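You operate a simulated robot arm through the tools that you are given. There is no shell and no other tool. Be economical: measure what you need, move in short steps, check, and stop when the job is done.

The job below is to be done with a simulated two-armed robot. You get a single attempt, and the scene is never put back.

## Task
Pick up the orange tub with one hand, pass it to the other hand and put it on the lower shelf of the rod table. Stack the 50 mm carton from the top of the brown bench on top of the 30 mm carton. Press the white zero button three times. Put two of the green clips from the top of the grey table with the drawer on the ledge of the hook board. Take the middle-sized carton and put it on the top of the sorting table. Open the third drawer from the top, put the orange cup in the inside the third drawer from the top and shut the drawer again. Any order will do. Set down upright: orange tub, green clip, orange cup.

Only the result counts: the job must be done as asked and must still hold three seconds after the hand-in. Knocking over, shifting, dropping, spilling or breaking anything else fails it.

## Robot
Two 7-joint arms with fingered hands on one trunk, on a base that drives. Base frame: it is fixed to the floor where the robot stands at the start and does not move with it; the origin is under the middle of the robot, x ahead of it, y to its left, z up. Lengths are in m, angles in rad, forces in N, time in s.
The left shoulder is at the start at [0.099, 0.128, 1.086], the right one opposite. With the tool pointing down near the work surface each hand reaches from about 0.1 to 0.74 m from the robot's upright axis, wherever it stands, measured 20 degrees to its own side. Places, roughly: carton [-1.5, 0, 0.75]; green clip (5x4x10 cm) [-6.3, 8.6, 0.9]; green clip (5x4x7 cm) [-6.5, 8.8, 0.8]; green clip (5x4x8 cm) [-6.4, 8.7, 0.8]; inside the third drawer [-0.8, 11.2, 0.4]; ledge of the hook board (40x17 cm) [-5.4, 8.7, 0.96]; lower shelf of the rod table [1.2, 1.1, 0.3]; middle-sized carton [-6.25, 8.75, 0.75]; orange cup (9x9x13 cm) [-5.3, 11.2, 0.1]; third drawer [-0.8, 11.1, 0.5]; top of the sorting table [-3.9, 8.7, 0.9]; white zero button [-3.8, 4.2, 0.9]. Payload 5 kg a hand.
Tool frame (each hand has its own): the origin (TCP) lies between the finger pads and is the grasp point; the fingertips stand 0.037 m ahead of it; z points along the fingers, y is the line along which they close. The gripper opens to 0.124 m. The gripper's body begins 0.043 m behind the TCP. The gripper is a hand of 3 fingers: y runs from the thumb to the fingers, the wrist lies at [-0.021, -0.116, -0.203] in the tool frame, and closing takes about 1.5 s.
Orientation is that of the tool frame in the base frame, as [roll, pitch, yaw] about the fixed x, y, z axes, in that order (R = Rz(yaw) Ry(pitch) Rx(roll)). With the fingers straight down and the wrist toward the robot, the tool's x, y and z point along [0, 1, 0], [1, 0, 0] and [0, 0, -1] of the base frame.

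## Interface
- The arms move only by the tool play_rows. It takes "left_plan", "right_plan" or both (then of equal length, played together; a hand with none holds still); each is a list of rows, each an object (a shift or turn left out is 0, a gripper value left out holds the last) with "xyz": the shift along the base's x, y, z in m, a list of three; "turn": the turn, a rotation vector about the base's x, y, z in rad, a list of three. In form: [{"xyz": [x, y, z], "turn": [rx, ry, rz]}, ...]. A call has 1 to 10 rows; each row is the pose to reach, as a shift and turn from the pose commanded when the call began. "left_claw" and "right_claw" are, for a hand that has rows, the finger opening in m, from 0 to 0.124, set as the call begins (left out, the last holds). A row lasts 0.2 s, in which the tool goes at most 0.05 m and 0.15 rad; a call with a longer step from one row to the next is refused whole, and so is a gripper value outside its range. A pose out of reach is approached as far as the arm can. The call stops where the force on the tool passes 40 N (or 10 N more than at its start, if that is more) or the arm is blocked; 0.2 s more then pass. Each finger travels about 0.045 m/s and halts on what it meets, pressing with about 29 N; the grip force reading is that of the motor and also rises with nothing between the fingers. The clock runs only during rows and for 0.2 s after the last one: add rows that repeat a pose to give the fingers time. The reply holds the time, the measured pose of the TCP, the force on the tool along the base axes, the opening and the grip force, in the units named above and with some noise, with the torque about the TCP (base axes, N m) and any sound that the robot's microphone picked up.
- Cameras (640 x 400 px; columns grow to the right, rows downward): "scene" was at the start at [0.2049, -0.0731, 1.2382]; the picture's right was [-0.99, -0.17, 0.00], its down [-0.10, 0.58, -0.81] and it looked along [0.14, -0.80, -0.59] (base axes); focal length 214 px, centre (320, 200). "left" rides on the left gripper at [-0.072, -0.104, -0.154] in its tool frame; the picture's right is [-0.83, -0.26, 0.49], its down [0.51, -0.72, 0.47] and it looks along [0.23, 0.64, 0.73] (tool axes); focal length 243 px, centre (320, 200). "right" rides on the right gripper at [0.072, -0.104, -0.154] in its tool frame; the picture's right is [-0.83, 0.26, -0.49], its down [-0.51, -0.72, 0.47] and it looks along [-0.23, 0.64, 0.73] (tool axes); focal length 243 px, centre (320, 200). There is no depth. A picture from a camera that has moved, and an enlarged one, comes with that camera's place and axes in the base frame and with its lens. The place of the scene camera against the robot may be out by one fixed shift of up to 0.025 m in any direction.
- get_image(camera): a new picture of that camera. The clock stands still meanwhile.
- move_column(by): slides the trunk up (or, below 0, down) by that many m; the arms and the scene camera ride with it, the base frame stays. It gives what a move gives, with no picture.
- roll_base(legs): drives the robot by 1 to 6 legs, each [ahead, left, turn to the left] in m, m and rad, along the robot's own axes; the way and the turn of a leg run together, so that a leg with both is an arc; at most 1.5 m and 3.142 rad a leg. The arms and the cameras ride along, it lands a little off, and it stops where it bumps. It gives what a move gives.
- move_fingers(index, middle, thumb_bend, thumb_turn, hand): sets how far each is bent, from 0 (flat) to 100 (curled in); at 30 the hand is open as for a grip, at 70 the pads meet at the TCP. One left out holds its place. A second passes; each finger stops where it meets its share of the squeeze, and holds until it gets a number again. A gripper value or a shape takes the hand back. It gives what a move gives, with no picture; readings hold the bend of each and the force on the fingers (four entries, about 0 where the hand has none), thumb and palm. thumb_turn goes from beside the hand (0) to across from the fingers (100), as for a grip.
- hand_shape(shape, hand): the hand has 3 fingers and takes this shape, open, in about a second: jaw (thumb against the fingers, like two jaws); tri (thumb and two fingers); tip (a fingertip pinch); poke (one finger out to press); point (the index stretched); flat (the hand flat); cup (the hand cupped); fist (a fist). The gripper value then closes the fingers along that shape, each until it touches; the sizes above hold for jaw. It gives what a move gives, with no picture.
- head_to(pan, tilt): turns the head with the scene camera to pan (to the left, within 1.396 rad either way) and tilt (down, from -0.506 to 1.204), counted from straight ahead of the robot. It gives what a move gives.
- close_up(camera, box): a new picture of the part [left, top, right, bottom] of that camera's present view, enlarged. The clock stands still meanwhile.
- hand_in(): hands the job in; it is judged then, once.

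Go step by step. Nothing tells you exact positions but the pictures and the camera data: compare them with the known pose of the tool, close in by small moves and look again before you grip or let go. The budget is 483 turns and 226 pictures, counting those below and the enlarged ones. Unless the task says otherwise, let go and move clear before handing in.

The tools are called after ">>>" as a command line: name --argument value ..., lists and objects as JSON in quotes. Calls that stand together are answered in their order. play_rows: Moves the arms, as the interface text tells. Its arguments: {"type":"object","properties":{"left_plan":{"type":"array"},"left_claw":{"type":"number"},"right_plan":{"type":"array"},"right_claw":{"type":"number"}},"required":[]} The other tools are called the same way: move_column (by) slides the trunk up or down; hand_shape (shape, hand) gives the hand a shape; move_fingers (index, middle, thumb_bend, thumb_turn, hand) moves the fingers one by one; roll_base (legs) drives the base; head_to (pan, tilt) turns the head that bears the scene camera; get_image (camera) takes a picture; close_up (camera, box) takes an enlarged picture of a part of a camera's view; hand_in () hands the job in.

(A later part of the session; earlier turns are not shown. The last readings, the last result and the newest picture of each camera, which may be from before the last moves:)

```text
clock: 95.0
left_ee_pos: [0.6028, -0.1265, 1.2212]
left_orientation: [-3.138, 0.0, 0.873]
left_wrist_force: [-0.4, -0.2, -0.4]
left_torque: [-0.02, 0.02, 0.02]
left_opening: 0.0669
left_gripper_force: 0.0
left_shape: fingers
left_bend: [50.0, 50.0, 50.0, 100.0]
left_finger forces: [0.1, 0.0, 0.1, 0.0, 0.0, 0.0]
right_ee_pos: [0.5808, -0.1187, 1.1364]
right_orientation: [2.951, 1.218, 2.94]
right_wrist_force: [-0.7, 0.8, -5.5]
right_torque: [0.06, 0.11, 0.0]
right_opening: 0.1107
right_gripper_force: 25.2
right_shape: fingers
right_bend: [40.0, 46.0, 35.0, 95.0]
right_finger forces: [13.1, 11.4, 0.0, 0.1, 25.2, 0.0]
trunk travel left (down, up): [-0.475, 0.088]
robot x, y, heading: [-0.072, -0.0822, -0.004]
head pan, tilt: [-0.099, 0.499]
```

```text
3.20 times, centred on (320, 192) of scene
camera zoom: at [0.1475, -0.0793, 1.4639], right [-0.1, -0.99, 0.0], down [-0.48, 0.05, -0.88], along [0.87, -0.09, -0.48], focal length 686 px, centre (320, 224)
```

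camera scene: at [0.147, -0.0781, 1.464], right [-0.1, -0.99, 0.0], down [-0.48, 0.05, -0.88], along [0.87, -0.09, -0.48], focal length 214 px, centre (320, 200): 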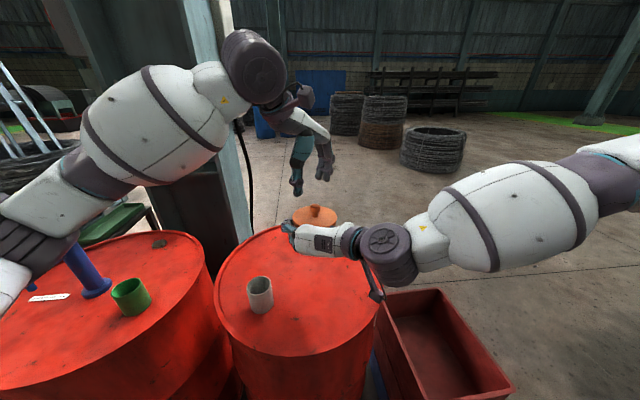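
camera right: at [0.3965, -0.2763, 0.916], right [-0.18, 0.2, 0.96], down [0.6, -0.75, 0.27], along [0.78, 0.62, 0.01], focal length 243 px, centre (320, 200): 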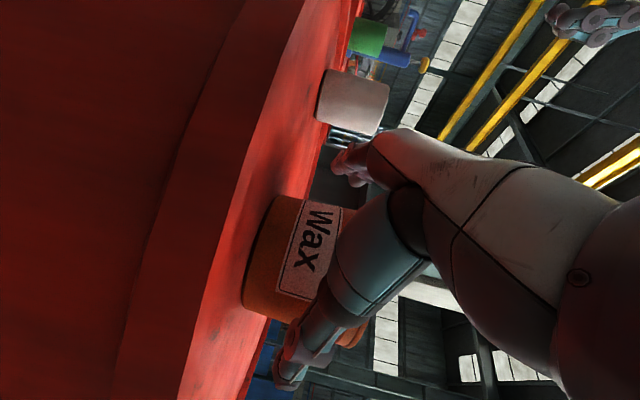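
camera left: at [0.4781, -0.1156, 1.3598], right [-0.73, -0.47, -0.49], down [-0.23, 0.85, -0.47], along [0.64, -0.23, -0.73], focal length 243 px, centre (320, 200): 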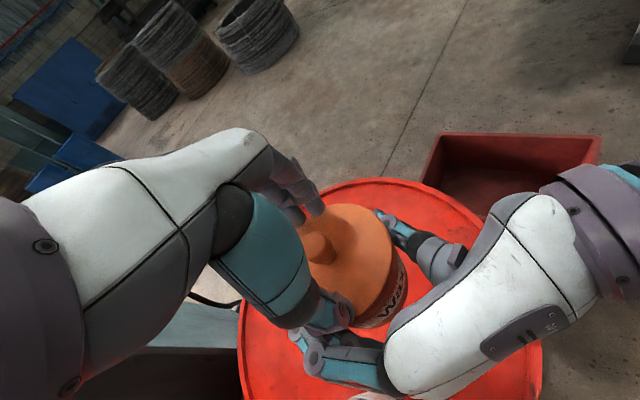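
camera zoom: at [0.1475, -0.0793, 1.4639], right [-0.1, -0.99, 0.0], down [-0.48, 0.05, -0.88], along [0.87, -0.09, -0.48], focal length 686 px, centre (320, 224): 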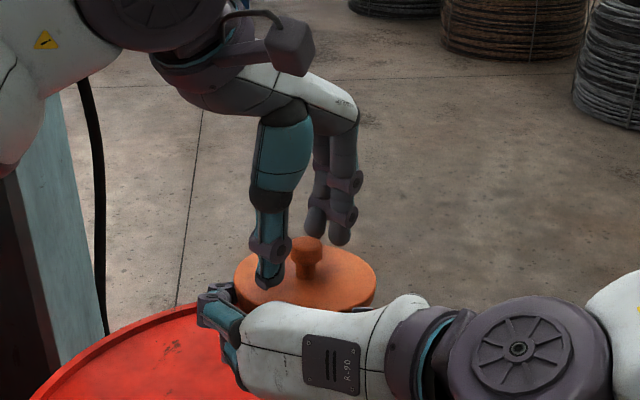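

Now close further with the hand raised a little.

>>> move_fingers --hand "left" --thumb_bend 75

>>> close_up --camera "scene" --box '[220, 130, 420, 255]'

```text
clock: 96.0
left_ee_pos: [0.6029, -0.1263, 1.22]
left_orientation: [-3.138, -0.003, 0.874]
left_wrist_force: [-4.2, 3.5, -0.9]
left_torque: [0.1, 0.14, -0.03]
left_opening: 0.0323
left_gripper_force: 2.5
left_shape: fingers
left_bend: [50.0, 50.0, 73.0, 99.0]
left_finger forces: [0.1, 0.1, 0.1, 0.0, 4.4, 0.0]
right_ee_pos: [0.5796, -0.1199, 1.1374]
right_orientation: [2.949, 1.218, 2.94]
right_wrist_force: [3.5, -3.5, -3.7]
right_torque: [0.23, 0.29, -0.04]
right_opening: 0.1106
right_gripper_force: 25.1
right_shape: fingers
right_bend: [40.0, 46.0, 35.0, 95.0]
right_finger forces: [13.1, 11.0, 0.1, 0.0, 26.2, 0.0]
trunk travel left (down, up): [-0.475, 0.088]
robot x, y, heading: [-0.0719, -0.0809, -0.003]
head pan, tilt: [-0.099, 0.499]
```

```text
3.20 times, centred on (320, 192) of scene
camera zoom: at [0.1475, -0.0793, 1.4639], right [-0.1, -0.99, 0.0], down [-0.48, 0.05, -0.88], along [0.87, -0.09, -0.48], focal length 686 px, centre (320, 224)
```

zoom: 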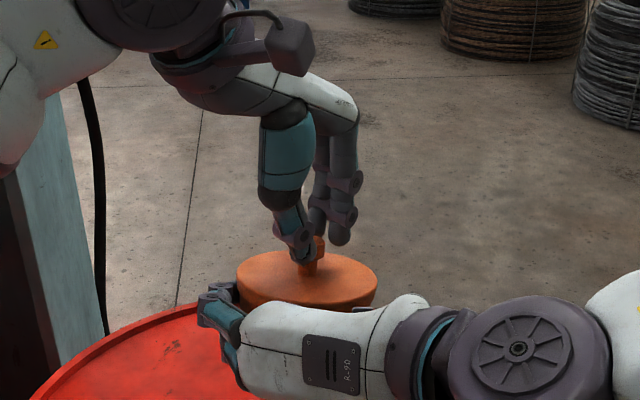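

Thumb meets the knob. I'll back it slightly, lower 1 cm for a deeper grip, and close everything.

>>> move_fingers --hand "left" --thumb_bend 68 --index 60 --middle 60

>>> play_rows --left_plan '[{"xyz": [0, 0, -0.005]}, {"xyz": [0, 0, -0.011]}]'

>>> move_fingers --hand "left" --thumb_bend 90 --index 95 --middle 95

>>> close_up --camera "scene" --box '[220, 130, 420, 255]'

>>> close_up --camera "left" --box '[200, 130, 440, 280]'

```text
clock: 97.0
left_ee_pos: [0.6027, -0.1254, 1.2218]
left_orientation: [-3.139, -0.002, 0.874]
left_wrist_force: [-0.3, -1.9, 1.1]
left_torque: [-0.05, 0.01, 0.01]
left_opening: 0.0262
left_gripper_force: 0.8
left_shape: fingers
left_bend: [59.0, 60.0, 68.0, 99.0]
left_finger forces: [1.4, 0.1, 0.0, 0.0, 0.5, 0.1]
right_ee_pos: [0.5784, -0.1185, 1.1361]
right_orientation: [2.951, 1.216, 2.941]
right_wrist_force: [-0.3, 1.7, -6.2]
right_torque: [-0.03, 0.13, 0.01]
right_opening: 0.1105
right_gripper_force: 24.9
right_shape: fingers
right_bend: [40.0, 46.0, 35.0, 95.0]
right_finger forces: [13.7, 11.6, 0.1, 0.0, 24.6, 0.0]
trunk travel left (down, up): [-0.475, 0.088]
robot x, y, heading: [-0.0707, -0.0825, -0.004]
head pan, tilt: [-0.099, 0.499]
```

```text
clock: 97.6
left_ee_pos: [0.6027, -0.1255, 1.2107]
left_orientation: [-3.136, -0.002, 0.875]
left_wrist_force: [0.4, -0.6, 0.8]
left_torque: [-0.04, 0.0, 0.0]
left_opening: 0.0261
left_gripper_force: 1.2
left_shape: fingers
left_bend: [59.0, 60.0, 68.0, 99.0]
left_finger forces: [1.5, 0.0, 0.0, 0.0, 0.9, 0.1]
right_ee_pos: [0.5791, -0.1178, 1.1361]
right_orientation: [2.95, 1.218, 2.94]
right_wrist_force: [-0.3, 1.8, -6.8]
right_torque: [0.01, 0.16, 0.02]
right_opening: 0.1104
right_gripper_force: 24.9
right_shape: fingers
right_bend: [40.0, 46.0, 35.0, 95.0]
right_finger forces: [13.8, 11.4, 0.1, 0.0, 24.7, 0.0]
trunk travel left (down, up): [-0.475, 0.088]
robot x, y, heading: [-0.0712, -0.0834, -0.002]
head pan, tilt: [-0.099, 0.499]
```

```text
clock: 98.6
left_ee_pos: [0.6015, -0.1261, 1.21]
left_orientation: [-3.135, -0.002, 0.875]
left_wrist_force: [3.5, 3.3, -3.2]
left_torque: [0.07, -0.23, -0.05]
left_opening: 0.0203
left_gripper_force: 24.1
left_shape: fingers
left_bend: [60.0, 65.0, 71.0, 98.0]
left_finger forces: [12.0, 12.6, 0.0, 0.0, 23.1, 0.0]
right_ee_pos: [0.5798, -0.1183, 1.1363]
right_orientation: [2.949, 1.219, 2.936]
right_wrist_force: [-4.3, -4.1, 2.6]
right_torque: [0.2, -0.15, -0.01]
right_opening: 0.1106
right_gripper_force: 24.8
right_shape: fingers
right_bend: [40.0, 46.0, 35.0, 95.0]
right_finger forces: [11.9, 10.2, 0.0, 0.0, 27.7, 0.0]
trunk travel left (down, up): [-0.475, 0.088]
robot x, y, heading: [-0.0717, -0.0828, -0.002]
head pan, tilt: [-0.099, 0.499]
```

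```text
3.20 times, centred on (320, 192) of scene
camera zoom: at [0.1474, -0.0793, 1.4639], right [-0.1, -0.99, 0.0], down [-0.48, 0.05, -0.88], along [0.87, -0.09, -0.48], focal length 686 px, centre (320, 224)
```

zoom: 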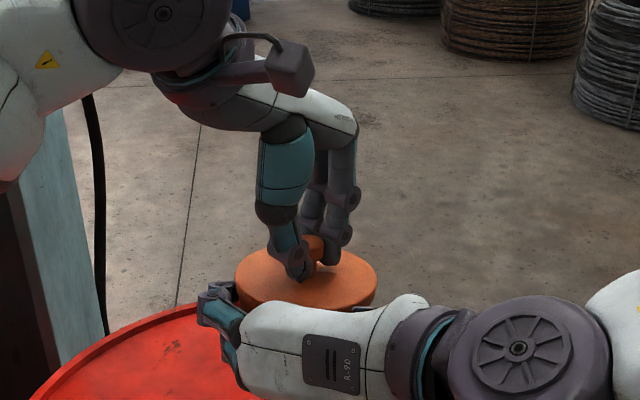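

```text
2.67 times, centred on (320, 205) of left
camera zoom: at [0.4766, -0.1156, 1.3638], right [-0.73, -0.47, -0.49], down [-0.23, 0.85, -0.47], along [0.64, -0.23, -0.73], focal length 647 px, centre (320, 187)
```

zoom: 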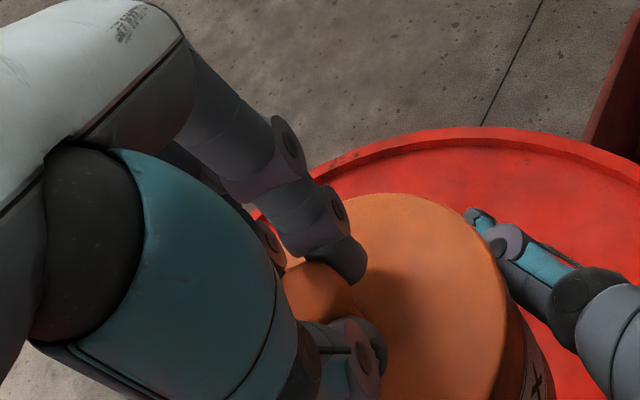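

Knob is firmly held (24 N). Now I open the right hand and lift the tub out with the left.

>>> move_fingers --hand "right" --index 14 --middle 14 --thumb_bend 14

>>> play_rows --left_plan '[{"xyz": [0.003, 0, 0.01]}, {"xyz": [0.006, 0, 0.03]}, {"xyz": [0.006, 0, 0.05]}]'

>>> get_image --camera "scene"

```text
clock: 99.6
left_ee_pos: [0.6015, -0.1253, 1.2102]
left_orientation: [-3.137, -0.002, 0.873]
left_wrist_force: [0.2, -0.7, -4.5]
left_torque: [0.04, -0.05, -0.02]
left_opening: 0.0203
left_gripper_force: 24.3
left_shape: fingers
left_bend: [59.0, 66.0, 71.0, 97.0]
left_finger forces: [14.1, 10.1, 0.0, 0.0, 24.4, 0.1]
right_ee_pos: [0.5799, -0.1186, 1.1359]
right_orientation: [2.949, 1.218, 2.936]
right_wrist_force: [0.1, -0.3, 0.4]
right_torque: [0.04, -0.03, 0.01]
right_opening: 0.1719
right_gripper_force: 0.1
right_shape: fingers
right_bend: [14.0, 14.0, 14.0, 97.0]
right_finger forces: [0.0, 0.1, 0.0, 0.0, 0.0, 0.1]
trunk travel left (down, up): [-0.475, 0.088]
robot x, y, heading: [-0.0727, -0.0808, -0.001]
head pan, tilt: [-0.099, 0.499]
```

```text
clock: 100.4
left_ee_pos: [0.6092, -0.1258, 1.2612]
left_orientation: [-3.137, -0.002, 0.874]
left_wrist_force: [-0.8, 0.4, -6.0]
left_torque: [0.0, -0.01, 0.01]
left_opening: 0.0205
left_gripper_force: 24.1
left_shape: fingers
left_bend: [59.0, 66.0, 71.0, 97.0]
left_finger forces: [14.3, 10.1, 0.1, 0.1, 24.4, 0.0]
right_ee_pos: [0.5795, -0.1188, 1.1368]
right_orientation: [2.952, 1.22, 2.941]
right_wrist_force: [-1.1, 0.1, 0.3]
right_torque: [-0.04, 0.02, 0.03]
right_opening: 0.1718
right_gripper_force: 0.1
right_shape: fingers
right_bend: [14.0, 14.0, 14.0, 97.0]
right_finger forces: [0.1, 0.0, 0.1, 0.1, 0.1, 0.1]
trunk travel left (down, up): [-0.475, 0.088]
robot x, y, heading: [-0.0719, -0.0795, -0.0]
head pan, tilt: [-0.099, 0.499]
```

```text
173 pictures are left
camera scene: at [0.1469, -0.0796, 1.464], right [-0.1, -0.99, 0.0], down [-0.48, 0.05, -0.88], along [0.87, -0.09, -0.48], focal length 214 px, centre (320, 200)
```

scene: 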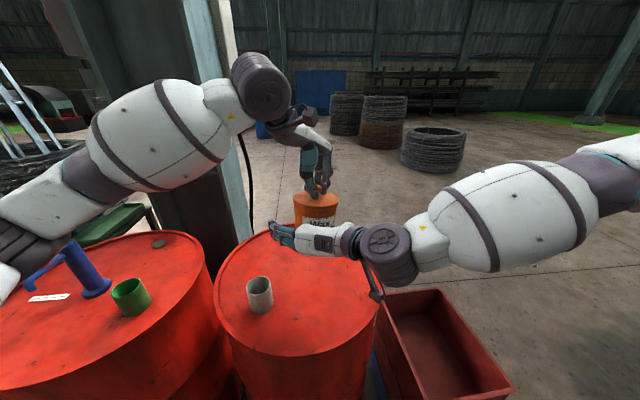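

Handover done. I'll tuck the right arm back to a palm-down pose and bring the tub closer for the drive.

>>> play_rows --left_plan '[{"xyz": [0, 0, 0]}, {"xyz": [0, 0.02, 0]}, {"xyz": [-0.02, 0.06, 0.0]}, {"xyz": [-0.04, 0.1, 0]}, {"xyz": [-0.06, 0.14, 0]}, {"xyz": [-0.08, 0.18, 0]}, {"xyz": [-0.1, 0.22, 0]}, {"xyz": [-0.12, 0.24, 0]}]' --right_plan '[{"xyz": [-0.01, -0.03, 0.0]}, {"xyz": [-0.02, -0.07, 0.02], "turn": [0, 0.15, 0]}, {"xyz": [-0.03, -0.11, 0.05], "turn": [0, 0.3, 0]}, {"xyz": [-0.04, -0.14, 0.08], "turn": [0, 0.45, 0]}, {"xyz": [-0.05, -0.17, 0.11], "turn": [0, 0.6, 0]}, {"xyz": [-0.07, -0.18, 0.14], "turn": [0, 0.75, 0]}, {"xyz": [-0.09, -0.18, 0.17], "turn": [0, 0.9, 0]}, {"xyz": [-0.11, -0.18, 0.2], "turn": [0, 1.04, 0]}]'

>>> play_rows --right_plan '[{"xyz": [-0.01, 0, 0], "turn": [0, 0, -0.15]}, {"xyz": [-0.02, 0, 0], "turn": [0, 0, -0.3]}, {"xyz": [-0.03, 0, 0], "turn": [0, 0, -0.45]}, {"xyz": [-0.04, 0, 0], "turn": [0, 0, -0.6]}, {"xyz": [-0.05, 0, 0], "turn": [0, 0, -0.75]}, {"xyz": [-0.06, 0, 0], "turn": [0, 0, -0.9]}, {"xyz": [-0.07, 0, 0], "turn": [0, 0, -1.05]}, {"xyz": [-0.08, 0, 0], "turn": [0, 0, -1.2]}, {"xyz": [-0.09, 0, 0], "turn": [0, 0, -1.35]}, {"xyz": [-0.1, 0, 0], "turn": [0, 0, -1.5]}]' --right_claw 0.124

>>> get_image --camera "scene"

```text
refused: row 3 steps farther than a row can; nothing moved
```

```text
clock: 102.8
left_ee_pos: [0.6025, -0.1258, 1.2631]
left_orientation: [-3.138, -0.005, 0.875]
left_wrist_force: [-0.4, 0.2, 0.0]
left_torque: [0.0, -0.06, 0.02]
left_opening: 0.0047
left_gripper_force: 0.0
left_shape: fingers
left_bend: [59.0, 73.0, 83.0, 100.0]
left_finger forces: [0.0, 0.0, 0.1, 0.0, 0.1, 0.0]
right_ee_pos: [0.5044, -0.3219, 1.0347]
right_orientation: [-2.714, 1.127, 2.048]
right_wrist_force: [-0.6, -0.6, 0.7]
right_torque: [0.02, 0.0, 0.05]
right_opening: 0.1241
right_gripper_force: 0.2
right_shape: jaw
right_bend: [30.0, 30.0, 30.0, 98.0]
right_finger forces: [0.0, 0.0, 0.0, 0.1, 0.1, 0.0]
right hand out of reach, approached as far as the arm can: row 5, 6, 7, 8, 9, 10
trunk travel left (down, up): [-0.475, 0.088]
robot x, y, heading: [-0.0711, -0.0805, 0.004]
head pan, tilt: [-0.099, 0.499]
stopped in row 10 (right hand): the arm was blocked; the commanded pose is now the measured one
```

```text
172 pictures are left
camera scene: at [0.1411, -0.0798, 1.4651], right [-0.1, -0.99, 0.0], down [-0.47, 0.05, -0.88], along [0.88, -0.09, -0.47], focal length 214 px, centre (320, 200)
```

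scene: 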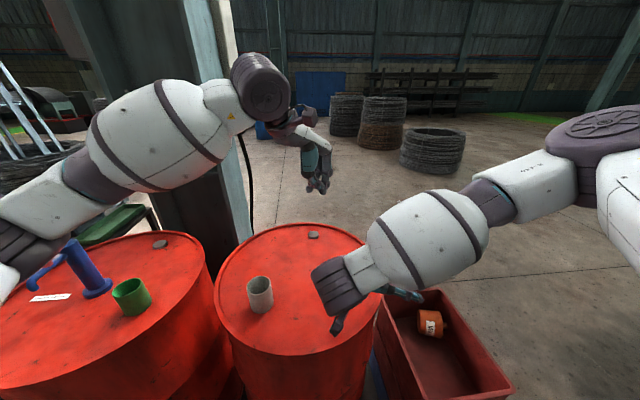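

My mistake: the refused call let the next one run, and the right arm swept the tub into the red crate, where it now lies on its side. I'll lift the arms clear step by step and retrieve it.

>>> play_rows --right_plan '[{"xyz": [0, -0.02, 0.03]}, {"xyz": [0, -0.04, 0.07]}, {"xyz": [0, -0.06, 0.11]}, {"xyz": [0, -0.08, 0.15]}, {"xyz": [0, -0.1, 0.19]}, {"xyz": [0, -0.1, 0.23]}, {"xyz": [0, -0.1, 0.27]}]' --left_plan '[{"xyz": [0, 0.03, 0.02]}, {"xyz": [0, 0.06, 0.04]}, {"xyz": [-0.02, 0.09, 0.05]}, {"xyz": [-0.04, 0.12, 0.05]}, {"xyz": [-0.06, 0.15, 0.05]}, {"xyz": [-0.08, 0.18, 0.05]}, {"xyz": [-0.1, 0.21, 0.05]}]' --left_claw 0.12

```text
clock: 104.4
left_ee_pos: [0.505, 0.0882, 1.3091]
left_orientation: [-3.14, -0.001, 0.875]
left_wrist_force: [0.9, 0.8, 0.0]
left_torque: [-0.05, -0.06, 0.02]
left_opening: 0.1198
left_gripper_force: 0.1
left_shape: jaw
left_bend: [31.0, 31.0, 30.0, 98.0]
left_finger forces: [0.1, 0.0, 0.1, 0.0, 0.0, 0.0]
right_ee_pos: [0.5046, -0.4172, 1.3095]
right_orientation: [-2.714, 1.127, 2.049]
right_wrist_force: [-1.1, 1.0, 0.3]
right_torque: [-0.01, -0.05, 0.03]
right_opening: 0.1243
right_gripper_force: 0.2
right_shape: jaw
right_bend: [30.0, 30.0, 30.0, 98.0]
right_finger forces: [0.0, 0.0, 0.0, 0.0, 0.0, 0.1]
trunk travel left (down, up): [-0.475, 0.088]
robot x, y, heading: [-0.0719, -0.0822, 0.0]
head pan, tilt: [-0.099, 0.499]
```

Rotate the right hand back to palm-down.

>>> play_rows --right_plan '[{"turn": [0.146, 0, 0]}, {"turn": [0.292, 0, 0]}, {"turn": [0.438, 0, 0]}, {"turn": [0.584, 0, 0]}, {"turn": [0.73, 0, 0]}, {"turn": [0.876, 0, 0]}, {"turn": [1.022, 0, 0]}, {"turn": [1.168, 0, 0]}]'

>>> head_to --pan -0.6 --tilt 0.9

>>> get_image --camera "scene"

```text
clock: 106.2
left_ee_pos: [0.5082, 0.0827, 1.3077]
left_orientation: [-3.137, -0.004, 0.877]
left_wrist_force: [-0.5, 0.0, -0.3]
left_torque: [0.02, -0.01, -0.03]
left_opening: 0.1195
left_gripper_force: 0.0
left_shape: jaw
left_bend: [31.0, 31.0, 30.0, 98.0]
left_finger forces: [0.0, 0.0, 0.0, 0.1, 0.1, 0.0]
right_ee_pos: [0.5083, -0.4227, 1.3033]
right_orientation: [3.132, -0.001, 1.773]
right_wrist_force: [0.3, -0.2, 0.8]
right_torque: [0.05, -0.01, 0.03]
right_opening: 0.1238
right_gripper_force: 0.1
right_shape: jaw
right_bend: [30.0, 30.0, 30.0, 98.0]
right_finger forces: [0.0, 0.0, 0.0, 0.1, 0.0, 0.1]
trunk travel left (down, up): [-0.475, 0.088]
robot x, y, heading: [-0.0722, -0.0809, -0.003]
head pan, tilt: [-0.099, 0.499]
```

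```text
clock: 107.2
left_ee_pos: [0.5083, 0.0853, 1.3079]
left_orientation: [-3.136, -0.001, 0.877]
left_wrist_force: [-0.4, 0.5, -0.3]
left_torque: [0.03, 0.0, -0.02]
left_opening: 0.1198
left_gripper_force: 0.0
left_shape: jaw
left_bend: [31.0, 31.0, 30.0, 98.0]
left_finger forces: [0.0, 0.1, 0.0, 0.1, 0.0, 0.0]
right_ee_pos: [0.5086, -0.4205, 1.3028]
right_orientation: [3.134, 0.002, 1.771]
right_wrist_force: [0.0, 0.7, 0.1]
right_torque: [0.0, -0.03, 0.02]
right_opening: 0.1239
right_gripper_force: 0.0
right_shape: jaw
right_bend: [30.0, 30.0, 30.0, 98.0]
right_finger forces: [0.0, 0.0, 0.0, 0.0, 0.0, 0.1]
trunk travel left (down, up): [-0.475, 0.088]
robot x, y, heading: [-0.0714, -0.0782, -0.003]
head pan, tilt: [-0.6, 0.901]
```

```text
171 pictures are left
camera scene: at [0.119, -0.1123, 1.4302], right [-0.57, -0.82, 0.0], down [-0.65, 0.44, -0.62], along [0.51, -0.35, -0.78], focal length 214 px, centre (320, 200)
```

scene: 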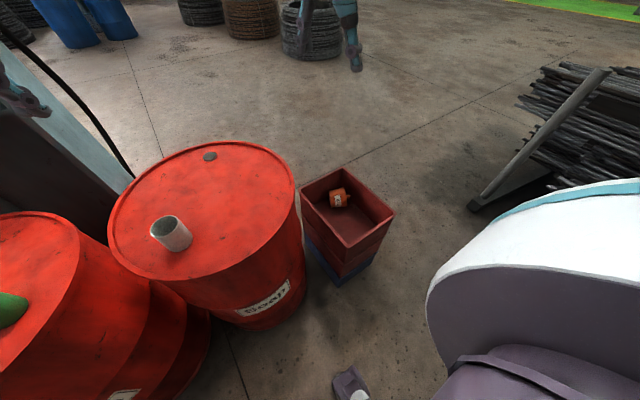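

The crate spans x 0.40–0.855, y −0.46 to −0.80, rim at z≈0.51. I'll look closer at the tub and then stand in front of the crate.

>>> close_up --camera "scene" --box '[290, 150, 402, 220]'

>>> roll_base --legs '[[0, -0.52, 0]]'

```text
5.71 times, centred on (346, 185) of scene
camera zoom: at [0.119, -0.1123, 1.4302], right [-0.57, -0.82, 0.0], down [-0.65, 0.44, -0.62], along [0.51, -0.35, -0.78], focal length 1226 px, centre (171, 286)
```

zoom: 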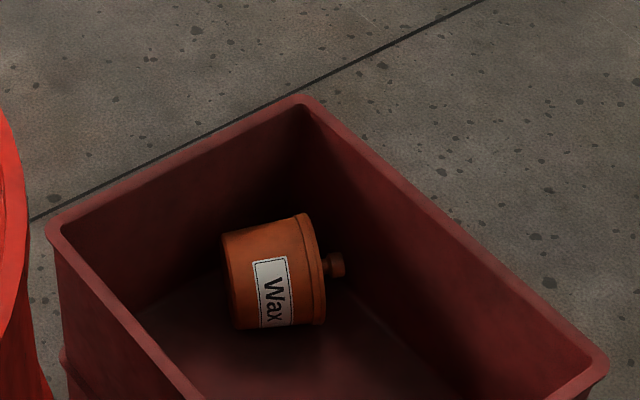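

```text
clock: 112.2
left_ee_pos: [0.5078, -0.4342, 1.3081]
left_orientation: [-3.138, -0.001, 0.875]
left_wrist_force: [-0.3, -0.5, 0.4]
left_torque: [0.01, 0.01, 0.02]
left_opening: 0.1201
left_gripper_force: 0.1
left_shape: jaw
left_bend: [31.0, 31.0, 30.0, 98.0]
left_finger forces: [0.0, 0.0, 0.0, 0.0, 0.1, 0.1]
right_ee_pos: [0.5068, -0.9408, 1.3021]
right_orientation: [3.134, 0.004, 1.773]
right_wrist_force: [0.0, 0.0, 0.1]
right_torque: [0.0, 0.02, 0.02]
right_opening: 0.124
right_gripper_force: 0.1
right_shape: jaw
right_bend: [30.0, 30.0, 30.0, 98.0]
right_finger forces: [0.0, 0.0, 0.0, 0.1, 0.0, 0.1]
trunk travel left (down, up): [-0.475, 0.088]
robot x, y, heading: [-0.0705, -0.6052, 0.002]
head pan, tilt: [-0.6, 0.901]
```

The tub lies with its lid towards the right wall. I'll drive up to the crate and view it from above with the right wrist camera.

>>> roll_base --legs '[[0.17, 0, 0]]'

>>> head_to --pan 0.0 --tilt 1.0

>>> get_image --camera "scene"

```text
clock: 113.7
left_ee_pos: [0.6727, -0.4394, 1.3098]
left_orientation: [-3.138, -0.006, 0.869]
left_wrist_force: [-0.8, 0.7, -0.3]
left_torque: [-0.04, -0.05, 0.02]
left_opening: 0.1196
left_gripper_force: 0.1
left_shape: jaw
left_bend: [31.0, 31.0, 30.0, 98.0]
left_finger forces: [0.1, 0.0, 0.0, 0.0, 0.0, 0.0]
right_ee_pos: [0.6703, -0.9437, 1.3034]
right_orientation: [3.13, 0.003, 1.767]
right_wrist_force: [-1.0, 0.3, 0.2]
right_torque: [-0.01, -0.05, -0.02]
right_opening: 0.124
right_gripper_force: 0.1
right_shape: jaw
right_bend: [30.0, 30.0, 30.0, 98.0]
right_finger forces: [0.0, 0.0, 0.0, 0.1, 0.0, 0.1]
trunk travel left (down, up): [-0.475, 0.088]
robot x, y, heading: [0.0968, -0.6029, -0.009]
head pan, tilt: [-0.6, 0.901]
```

```text
clock: 114.7
left_ee_pos: [0.6769, -0.439, 1.3097]
left_orientation: [-3.136, -0.002, 0.869]
left_wrist_force: [0.8, -0.5, 0.5]
left_torque: [-0.02, 0.0, 0.0]
left_opening: 0.1196
left_gripper_force: 0.0
left_shape: jaw
left_bend: [31.0, 31.0, 30.0, 98.0]
left_finger forces: [0.0, 0.0, 0.1, 0.1, 0.1, 0.0]
right_ee_pos: [0.6739, -0.9451, 1.3039]
right_orientation: [3.133, 0.004, 1.767]
right_wrist_force: [-1.0, 0.1, -0.6]
right_torque: [-0.03, 0.04, 0.0]
right_opening: 0.1241
right_gripper_force: 0.0
right_shape: jaw
right_bend: [30.0, 30.0, 30.0, 98.0]
right_finger forces: [0.0, 0.1, 0.0, 0.0, 0.1, 0.0]
trunk travel left (down, up): [-0.475, 0.088]
robot x, y, heading: [0.0953, -0.6023, -0.002]
head pan, tilt: [0.0, 1.0]
```

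```text
169 pictures are left
camera scene: at [0.2941, -0.5916, 1.4229], right [-0.01, -1.0, 0.0], down [-0.84, 0.01, -0.54], along [0.54, 0.0, -0.84], focal length 214 px, centre (320, 200)
```

scene: 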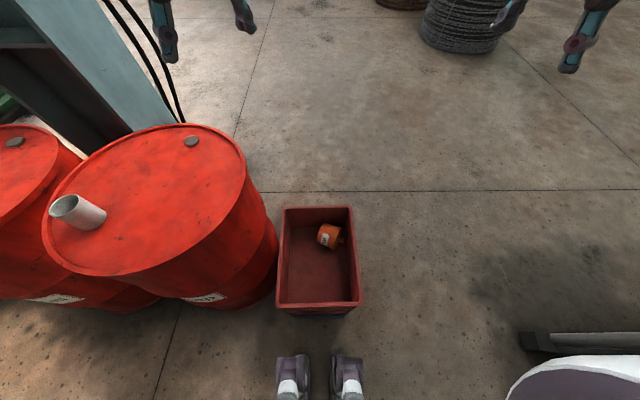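

Clear view: the tub is near the far wall at about [0.765, −0.635]. I'll lower the trunk, then bring the right hand over it with the proper yaw.

>>> move_column --by -0.35

>>> play_rows --right_plan '[{"xyz": [0.01, 0.035, 0], "turn": [0, 0, -0.08]}, {"xyz": [0.02, 0.07, 0], "turn": [0, 0, -0.16]}, {"xyz": [0.03, 0.105, 0], "turn": [0, 0, -0.24]}, {"xyz": [0.04, 0.14, 0], "turn": [0, 0, -0.32]}, {"xyz": [0.05, 0.175, 0], "turn": [0, 0, -0.4]}, {"xyz": [0.06, 0.21, 0], "turn": [0, 0, -0.48]}, {"xyz": [0.07, 0.245, 0], "turn": [0, 0, -0.577]}, {"xyz": [0.07, 0.28, 0], "turn": [0, 0, -0.577]}, {"xyz": [0.07, 0.31, 0], "turn": [0, 0, -0.577]}]'

>>> get_image --camera "right"

```text
clock: 117.7
left_ee_pos: [0.6372, -0.4335, 1.0708]
left_orientation: [3.013, -0.145, 0.936]
left_wrist_force: [0.2, -0.4, -0.4]
left_torque: [0.02, 0.02, -0.01]
left_opening: 0.1197
left_gripper_force: 0.1
left_shape: jaw
left_bend: [31.0, 31.0, 30.0, 98.0]
left_finger forces: [0.0, 0.0, 0.1, 0.1, 0.0, 0.1]
right_ee_pos: [0.6592, -0.9492, 0.9773]
right_orientation: [3.106, -0.016, 1.794]
right_wrist_force: [1.1, -0.3, -1.2]
right_torque: [0.04, 0.14, 0.05]
right_opening: 0.1241
right_gripper_force: 0.0
right_shape: jaw
right_bend: [30.0, 30.0, 30.0, 98.0]
right_finger forces: [0.1, 0.1, 0.0, 0.0, 0.0, 0.0]
trunk travel left (down, up): [-0.146, 0.417]
robot x, y, heading: [0.0963, -0.601, 0.026]
head pan, tilt: [0.0, 1.0]
stopped: the arm was blocked; the commanded pose is now the measured one
```

```text
clock: 119.9
left_ee_pos: [0.6389, -0.4296, 1.074]
left_orientation: [3.005, -0.146, 0.937]
left_wrist_force: [0.0, -0.5, -0.3]
left_torque: [0.02, 0.0, 0.01]
left_opening: 0.1198
left_gripper_force: 0.0
left_shape: jaw
left_bend: [31.0, 31.0, 30.0, 98.0]
left_finger forces: [0.0, 0.0, 0.1, 0.0, 0.1, 0.0]
right_ee_pos: [0.7321, -0.6378, 0.9852]
right_orientation: [3.121, -0.019, 1.209]
right_wrist_force: [0.6, 0.3, 0.1]
right_torque: [-0.02, -0.01, -0.02]
right_opening: 0.124
right_gripper_force: 0.0
right_shape: jaw
right_bend: [30.0, 30.0, 30.0, 98.0]
right_finger forces: [0.1, 0.0, 0.0, 0.0, 0.0, 0.1]
trunk travel left (down, up): [-0.146, 0.417]
robot x, y, heading: [0.0903, -0.6025, 0.017]
head pan, tilt: [0.0, 1.0]
stopped in row 9 (right hand): the arm was blocked; the commanded pose is now the measured one
```

```text
168 pictures are left
camera right: at [0.6561, -0.5338, 1.1386], right [-0.06, -0.87, 0.48], down [-0.84, -0.21, -0.5], along [0.54, -0.44, -0.72], focal length 243 px, centre (320, 200)
```

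right: 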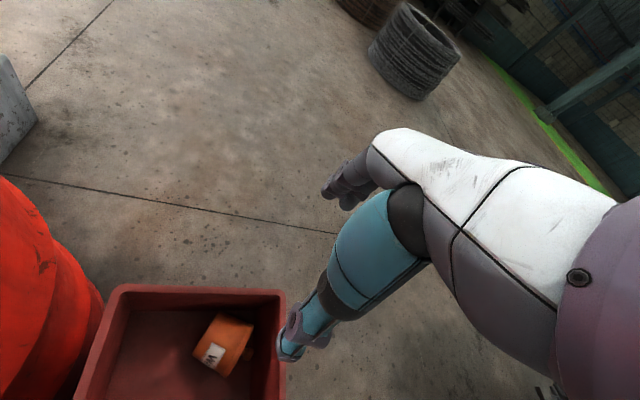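

Something blocked: likely the left elbow against the drum. I'll raise the trunk slightly and look left.

>>> move_column --by 0.08

>>> head_to --pan 0.9 --tilt 0.8

>>> get_image --camera "scene"

```text
clock: 121.0
left_ee_pos: [0.6629, -0.4127, 1.1327]
left_orientation: [3.02, -0.112, 0.928]
left_wrist_force: [0.3, -1.0, -0.6]
left_torque: [-0.01, 0.04, -0.05]
left_opening: 0.1197
left_gripper_force: 0.1
left_shape: jaw
left_bend: [31.0, 31.0, 30.0, 98.0]
left_finger forces: [0.1, 0.0, 0.1, 0.0, 0.0, 0.0]
right_ee_pos: [0.7526, -0.6209, 1.0524]
right_orientation: [3.133, 0.005, 1.21]
right_wrist_force: [0.9, -0.4, 0.5]
right_torque: [0.0, 0.01, -0.02]
right_opening: 0.1237
right_gripper_force: 0.0
right_shape: jaw
right_bend: [30.0, 30.0, 30.0, 98.0]
right_finger forces: [0.0, 0.1, 0.0, 0.0, 0.1, 0.0]
trunk travel left (down, up): [-0.226, 0.337]
robot x, y, heading: [0.0934, -0.6005, 0.017]
head pan, tilt: [0.0, 1.0]
```

```text
clock: 122.2
left_ee_pos: [0.6592, -0.4123, 1.1348]
left_orientation: [3.014, -0.115, 0.926]
left_wrist_force: [0.4, -0.4, -0.5]
left_torque: [-0.02, 0.01, 0.02]
left_opening: 0.1198
left_gripper_force: 0.2
left_shape: jaw
left_bend: [31.0, 31.0, 30.0, 98.0]
left_finger forces: [0.1, 0.1, 0.1, 0.0, 0.0, 0.0]
right_ee_pos: [0.7477, -0.621, 1.0547]
right_orientation: [3.125, 0.003, 1.21]
right_wrist_force: [-0.2, 0.4, 0.5]
right_torque: [0.0, -0.02, -0.01]
right_opening: 0.124
right_gripper_force: 0.0
right_shape: jaw
right_bend: [30.0, 30.0, 30.0, 98.0]
right_finger forces: [0.0, 0.0, 0.1, 0.0, 0.0, 0.1]
trunk travel left (down, up): [-0.226, 0.337]
robot x, y, heading: [0.0936, -0.6028, 0.014]
head pan, tilt: [0.901, 0.799]
```

```text
167 pictures are left
camera scene: at [0.3486, -0.5212, 1.1713], right [0.79, -0.61, 0.0], down [-0.44, -0.57, -0.7], along [0.43, 0.55, -0.72], focal length 214 px, centre (320, 200)
```

scene: 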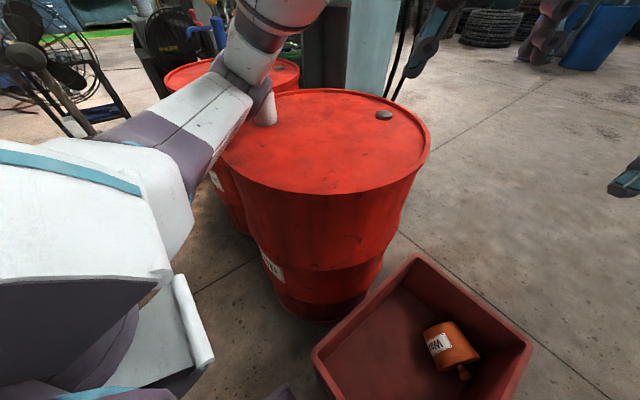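

The left forearm is over the drum near the grey cup. I'll raise the trunk before anything else, then fold the left arm away from the drum.

>>> move_column --by 0.2

>>> get_image --camera "scene"

```text
clock: 124.4
left_ee_pos: [0.6596, -0.4124, 1.3353]
left_orientation: [3.016, -0.115, 0.927]
left_wrist_force: [0.5, -0.5, -0.4]
left_torque: [0.01, 0.04, 0.02]
left_opening: 0.1198
left_gripper_force: 0.0
left_shape: jaw
left_bend: [31.0, 31.0, 30.0, 98.0]
left_finger forces: [0.0, 0.0, 0.1, 0.0, 0.0, 0.0]
right_ee_pos: [0.7129, -0.6223, 1.333]
right_orientation: [2.987, -0.055, 1.207]
right_wrist_force: [0.5, 0.4, 0.1]
right_torque: [0.02, 0.02, -0.01]
right_opening: 0.124
right_gripper_force: 0.2
right_shape: jaw
right_bend: [30.0, 30.0, 30.0, 98.0]
right_finger forces: [0.0, 0.0, 0.0, 0.1, 0.1, 0.1]
trunk travel left (down, up): [-0.426, 0.137]
robot x, y, heading: [0.0977, -0.6, 0.017]
head pan, tilt: [0.901, 0.799]
```

```text
166 pictures are left
camera scene: at [0.2944, -0.5218, 1.3795], right [0.79, -0.61, 0.0], down [-0.44, -0.57, -0.7], along [0.43, 0.55, -0.72], focal length 214 px, centre (320, 200)
```

scene: 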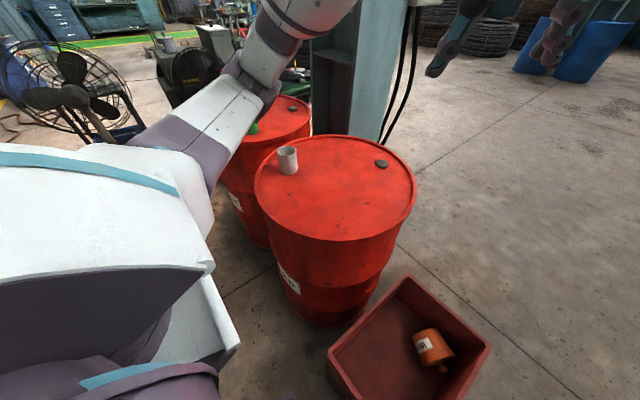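

The cup is still standing where it was. I'll raise the left hand, shift the robot to the right, and then lower again.

>>> play_rows --left_plan '[{"xyz": [0, -0.02, 0.04]}, {"xyz": [0, -0.04, 0.08]}, {"xyz": [0, -0.06, 0.12]}, {"xyz": [0, -0.08, 0.15]}]'

>>> roll_base --legs '[[0, -0.16, 0]]'

>>> move_column --by -0.2

>>> get_image --camera "scene"

```text
clock: 125.4
left_ee_pos: [0.6577, -0.4941, 1.4854]
left_orientation: [3.017, -0.116, 0.928]
left_wrist_force: [-0.3, -0.1, 0.0]
left_torque: [0.03, -0.03, 0.05]
left_opening: 0.1199
left_gripper_force: 0.1
left_shape: jaw
left_bend: [31.0, 31.0, 30.0, 98.0]
left_finger forces: [0.0, 0.0, 0.1, 0.1, 0.0, 0.1]
right_ee_pos: [0.7111, -0.6248, 1.3348]
right_orientation: [2.987, -0.057, 1.208]
right_wrist_force: [-0.3, 0.2, -0.4]
right_torque: [0.0, -0.04, 0.0]
right_opening: 0.1239
right_gripper_force: 0.0
right_shape: jaw
right_bend: [30.0, 30.0, 30.0, 98.0]
right_finger forces: [0.0, 0.1, 0.0, 0.0, 0.0, 0.1]
trunk travel left (down, up): [-0.426, 0.137]
robot x, y, heading: [0.094, -0.5989, 0.015]
head pan, tilt: [0.901, 0.799]
```

```text
clock: 127.4
left_ee_pos: [0.6604, -0.6481, 1.485]
left_orientation: [3.016, -0.113, 0.928]
left_wrist_force: [0.2, 0.6, 0.0]
left_torque: [-0.01, 0.02, -0.02]
left_opening: 0.1199
left_gripper_force: 0.1
left_shape: jaw
left_bend: [31.0, 31.0, 30.0, 98.0]
left_finger forces: [0.0, 0.0, 0.0, 0.0, 0.1, 0.0]
right_ee_pos: [0.7136, -0.7808, 1.3323]
right_orientation: [2.985, -0.053, 1.209]
right_wrist_force: [0.3, 0.1, 1.0]
right_torque: [-0.07, 0.0, 0.03]
right_opening: 0.124
right_gripper_force: 0.1
right_shape: jaw
right_bend: [30.0, 30.0, 30.0, 98.0]
right_finger forces: [0.0, 0.0, 0.0, 0.0, 0.1, 0.0]
trunk travel left (down, up): [-0.426, 0.137]
robot x, y, heading: [0.0946, -0.7578, 0.009]
head pan, tilt: [0.901, 0.799]
```

```text
clock: 129.6
left_ee_pos: [0.6616, -0.649, 1.2856]
left_orientation: [3.014, -0.113, 0.927]
left_wrist_force: [-0.7, 0.8, -0.3]
left_torque: [0.0, -0.03, -0.03]
left_opening: 0.1197
left_gripper_force: 0.1
left_shape: jaw
left_bend: [31.0, 31.0, 30.0, 98.0]
left_finger forces: [0.0, 0.1, 0.0, 0.1, 0.1, 0.1]
right_ee_pos: [0.7129, -0.7805, 1.135]
right_orientation: [2.986, -0.054, 1.21]
right_wrist_force: [-0.3, 0.3, 0.7]
right_torque: [0.0, -0.02, -0.02]
right_opening: 0.1242
right_gripper_force: 0.0
right_shape: jaw
right_bend: [30.0, 30.0, 30.0, 98.0]
right_finger forces: [0.1, 0.1, 0.1, 0.1, 0.0, 0.0]
trunk travel left (down, up): [-0.226, 0.337]
robot x, y, heading: [0.0946, -0.7561, 0.013]
head pan, tilt: [0.901, 0.799]
```

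```text
165 pictures are left
camera scene: at [0.3503, -0.6784, 1.1714], right [0.79, -0.61, 0.0], down [-0.44, -0.57, -0.7], along [0.43, 0.55, -0.72], focal length 214 px, centre (320, 200)
```

scene: 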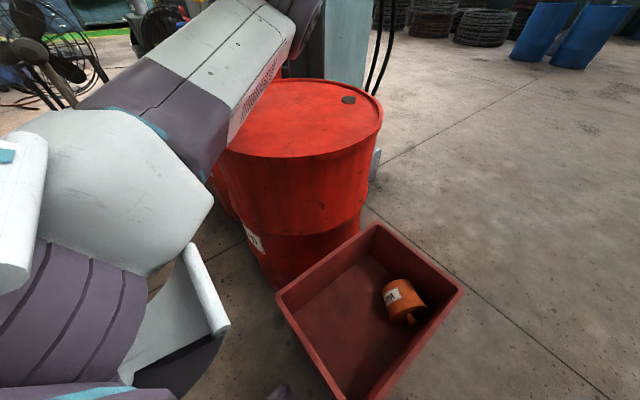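

Clear of the drum. Lower further, then position the right hand over the tub.

>>> move_column --by -0.18

>>> play_rows --right_plan '[{"xyz": [0.005, 0.03, -0.01], "turn": [0.05, -0.03, 0]}, {"xyz": [0.01, 0.06, -0.02], "turn": [0.1, -0.06, 0]}, {"xyz": [0.02, 0.1, -0.04], "turn": [0.13, -0.09, 0]}, {"xyz": [0.03, 0.14, -0.06], "turn": [0.13, -0.09, 0]}, {"xyz": [0.03, 0.15, -0.1], "turn": [0.13, -0.09, 0]}, {"xyz": [0.03, 0.15, -0.14], "turn": [0.13, -0.09, 0]}, {"xyz": [0.03, 0.15, -0.18], "turn": [0.13, -0.09, 0]}, {"xyz": [0.03, 0.15, -0.22], "turn": [0.13, -0.09, 0]}, {"xyz": [0.03, 0.15, -0.26], "turn": [0.13, -0.09, 0]}, {"xyz": [0.03, 0.15, -0.3], "turn": [0.13, -0.09, 0]}]'

>>> get_image --camera "right"

>>> head_to --pan 0.15 --tilt 0.9

>>> get_image --camera "scene"

```text
clock: 131.6
left_ee_pos: [0.6567, -0.6514, 1.1092]
left_orientation: [3.013, -0.122, 0.929]
left_wrist_force: [-0.7, 0.3, 0.2]
left_torque: [-0.02, -0.02, -0.02]
left_opening: 0.1199
left_gripper_force: 0.1
left_shape: jaw
left_bend: [31.0, 31.0, 30.0, 98.0]
left_finger forces: [0.0, 0.0, 0.0, 0.1, 0.0, 0.0]
right_ee_pos: [0.7106, -0.784, 0.9549]
right_orientation: [2.985, -0.059, 1.209]
right_wrist_force: [-0.8, 0.4, -0.1]
right_torque: [0.0, 0.01, -0.01]
right_opening: 0.1241
right_gripper_force: 0.0
right_shape: jaw
right_bend: [30.0, 30.0, 30.0, 98.0]
right_finger forces: [0.0, 0.1, 0.0, 0.0, 0.0, 0.0]
trunk travel left (down, up): [-0.046, 0.517]
robot x, y, heading: [0.0991, -0.7575, 0.017]
head pan, tilt: [0.901, 0.799]
```

```text
clock: 133.8
left_ee_pos: [0.6573, -0.6521, 1.1085]
left_orientation: [3.014, -0.12, 0.927]
left_wrist_force: [-0.3, 0.1, -0.7]
left_torque: [-0.05, 0.0, 0.03]
left_opening: 0.1197
left_gripper_force: 0.0
left_shape: jaw
left_bend: [31.0, 31.0, 30.0, 98.0]
left_finger forces: [0.0, 0.1, 0.1, 0.0, 0.0, 0.0]
right_ee_pos: [0.7581, -0.7619, 0.6995]
right_orientation: [2.945, -0.214, 1.214]
right_wrist_force: [0.3, 0.1, -0.3]
right_torque: [-0.04, -0.01, 0.0]
right_opening: 0.1238
right_gripper_force: 0.1
right_shape: jaw
right_bend: [30.0, 30.0, 30.0, 98.0]
right_finger forces: [0.1, 0.0, 0.1, 0.0, 0.0, 0.0]
right hand out of reach, approached as far as the arm can: row 1, 2, 3, 4, 5, 6, 7, 8, 9, 10
trunk travel left (down, up): [-0.046, 0.517]
robot x, y, heading: [0.0937, -0.7548, 0.012]
head pan, tilt: [0.901, 0.799]
```

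```text
164 pictures are left
camera right: at [0.6491, -0.6745, 0.843], right [-0.17, -0.92, 0.35], down [-0.7, -0.13, -0.7], along [0.69, -0.36, -0.63], focal length 243 px, centre (320, 200)
```

right: 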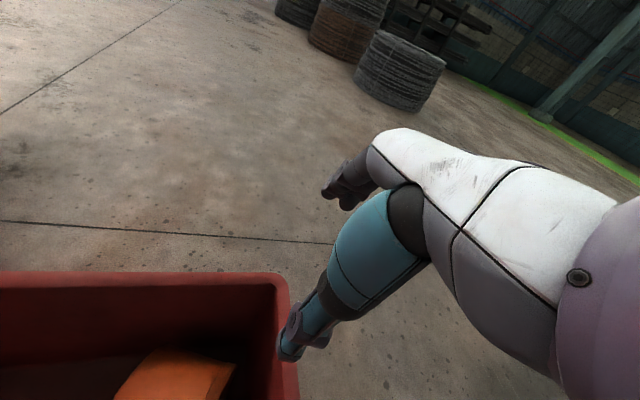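

```text
clock: 134.9
left_ee_pos: [0.6567, -0.6529, 1.1079]
left_orientation: [3.015, -0.118, 0.927]
left_wrist_force: [0.1, -1.3, 0.1]
left_torque: [0.0, 0.0, 0.0]
left_opening: 0.1197
left_gripper_force: 0.0
left_shape: jaw
left_bend: [31.0, 31.0, 30.0, 98.0]
left_finger forces: [0.0, 0.0, 0.0, 0.0, 0.0, 0.0]
right_ee_pos: [0.758, -0.7631, 0.6994]
right_orientation: [2.946, -0.212, 1.213]
right_wrist_force: [-0.3, -0.5, 0.4]
right_torque: [-0.01, -0.01, -0.04]
right_opening: 0.1243
right_gripper_force: 0.1
right_shape: jaw
right_bend: [30.0, 30.0, 30.0, 98.0]
right_finger forces: [0.1, 0.1, 0.0, 0.1, 0.0, 0.0]
trunk travel left (down, up): [-0.046, 0.517]
robot x, y, heading: [0.0986, -0.7569, 0.009]
head pan, tilt: [0.15, 0.901]
```

```text
163 pictures are left
camera scene: at [0.4388, -0.7325, 0.9592], right [0.16, -0.99, 0.0], down [-0.77, -0.13, -0.62], along [0.62, 0.1, -0.78], focal length 214 px, centre (320, 200)
```

scene: 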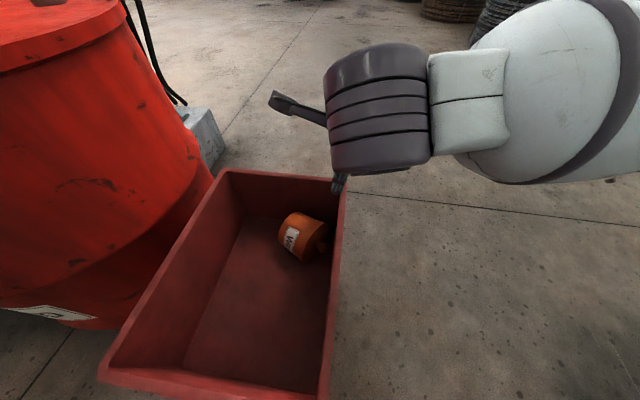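

Triangulated: crate rim at z≈0.635, crate floor ≈0.385, far wall x≈0.76; tub about [0.70, −0.635, 0.44]. I'm crouched too low, so I raise the trunk and level the right hand above the crate.

>>> move_column --by 0.18

>>> play_rows --right_plan '[{"xyz": [-0.01, 0.02, 0.0], "turn": [-0.06, 0.12, 0]}, {"xyz": [-0.03, 0.05, 0.0], "turn": [-0.126, 0.257, 0]}, {"xyz": [-0.05, 0.08, 0.0], "turn": [-0.126, 0.257, 0]}, {"xyz": [-0.07, 0.12, -0.02], "turn": [-0.126, 0.257, 0]}]'

>>> get_image --camera "scene"

```text
clock: 136.9
left_ee_pos: [0.6622, -0.649, 1.2845]
left_orientation: [3.015, -0.115, 0.927]
left_wrist_force: [0.9, 0.0, -0.2]
left_torque: [0.04, -0.01, -0.01]
left_opening: 0.1198
left_gripper_force: 0.1
left_shape: jaw
left_bend: [31.0, 31.0, 30.0, 98.0]
left_finger forces: [0.0, 0.0, 0.0, 0.0, 0.0, 0.1]
right_ee_pos: [0.7602, -0.7614, 0.8807]
right_orientation: [2.948, -0.207, 1.216]
right_wrist_force: [0.0, -0.1, 0.0]
right_torque: [0.01, 0.02, -0.03]
right_opening: 0.1241
right_gripper_force: 0.2
right_shape: jaw
right_bend: [30.0, 30.0, 30.0, 98.0]
right_finger forces: [0.0, 0.0, 0.1, 0.0, 0.0, 0.0]
trunk travel left (down, up): [-0.226, 0.337]
robot x, y, heading: [0.0983, -0.7563, 0.012]
head pan, tilt: [0.15, 0.901]
```

```text
refused: row 2 steps farther than a row can; nothing moved
```

```text
162 pictures are left
camera scene: at [0.3765, -0.73, 1.1631], right [0.16, -0.99, 0.0], down [-0.77, -0.13, -0.62], along [0.61, 0.1, -0.78], focal length 214 px, centre (320, 200)
```

scene: 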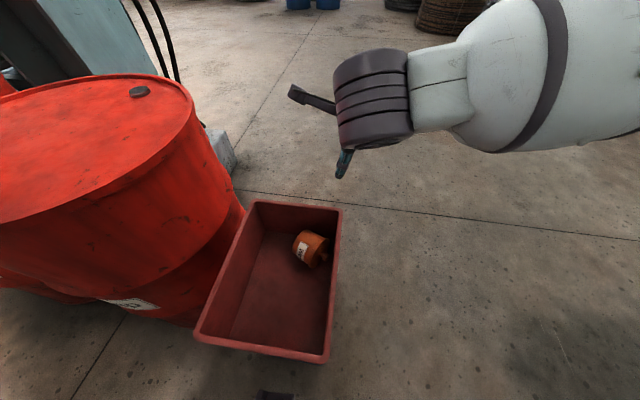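

Retry with smaller turn steps.

>>> play_rows --right_plan '[{"xyz": [-0.01, 0.02, 0.0], "turn": [-0.06, 0.12, 0]}, {"xyz": [-0.03, 0.05, 0.0], "turn": [-0.12, 0.24, 0]}, {"xyz": [-0.05, 0.08, 0.0], "turn": [-0.126, 0.257, 0]}, {"xyz": [-0.07, 0.12, -0.02], "turn": [-0.126, 0.257, 0]}, {"xyz": [-0.07, 0.125, -0.06], "turn": [-0.126, 0.257, 0]}]'

>>> get_image --camera "right"

```text
clock: 138.1
left_ee_pos: [0.6636, -0.6501, 1.284]
left_orientation: [3.016, -0.114, 0.926]
left_wrist_force: [-0.1, 0.1, 0.1]
left_torque: [0.0, -0.02, -0.02]
left_opening: 0.1198
left_gripper_force: 0.0
left_shape: jaw
left_bend: [31.0, 31.0, 30.0, 98.0]
left_finger forces: [0.1, 0.1, 0.0, 0.1, 0.0, 0.1]
right_ee_pos: [0.6904, -0.7804, 0.8427]
right_orientation: [-3.139, 0.002, 1.194]
right_wrist_force: [0.2, -1.1, -0.8]
right_torque: [0.01, 0.0, -0.02]
right_opening: 0.1242
right_gripper_force: 0.1
right_shape: jaw
right_bend: [30.0, 30.0, 30.0, 97.0]
right_finger forces: [0.0, 0.0, 0.0, 0.0, 0.1, 0.1]
right hand out of reach, approached as far as the arm can: row 1, 2, 3, 4, 5
trunk travel left (down, up): [-0.226, 0.337]
robot x, y, heading: [0.0945, -0.7588, 0.01]
head pan, tilt: [0.15, 0.901]
```

```text
161 pictures are left
camera right: at [0.6207, -0.6728, 0.9977], right [-0.06, -0.87, 0.49], down [-0.86, -0.21, -0.47], along [0.51, -0.45, -0.73], focal length 243 px, centre (320, 200)
```

right: 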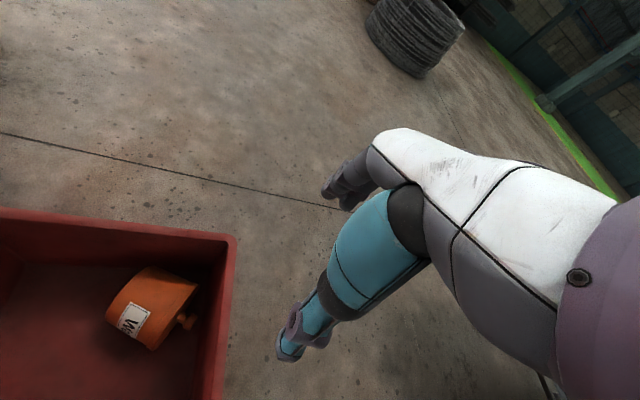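

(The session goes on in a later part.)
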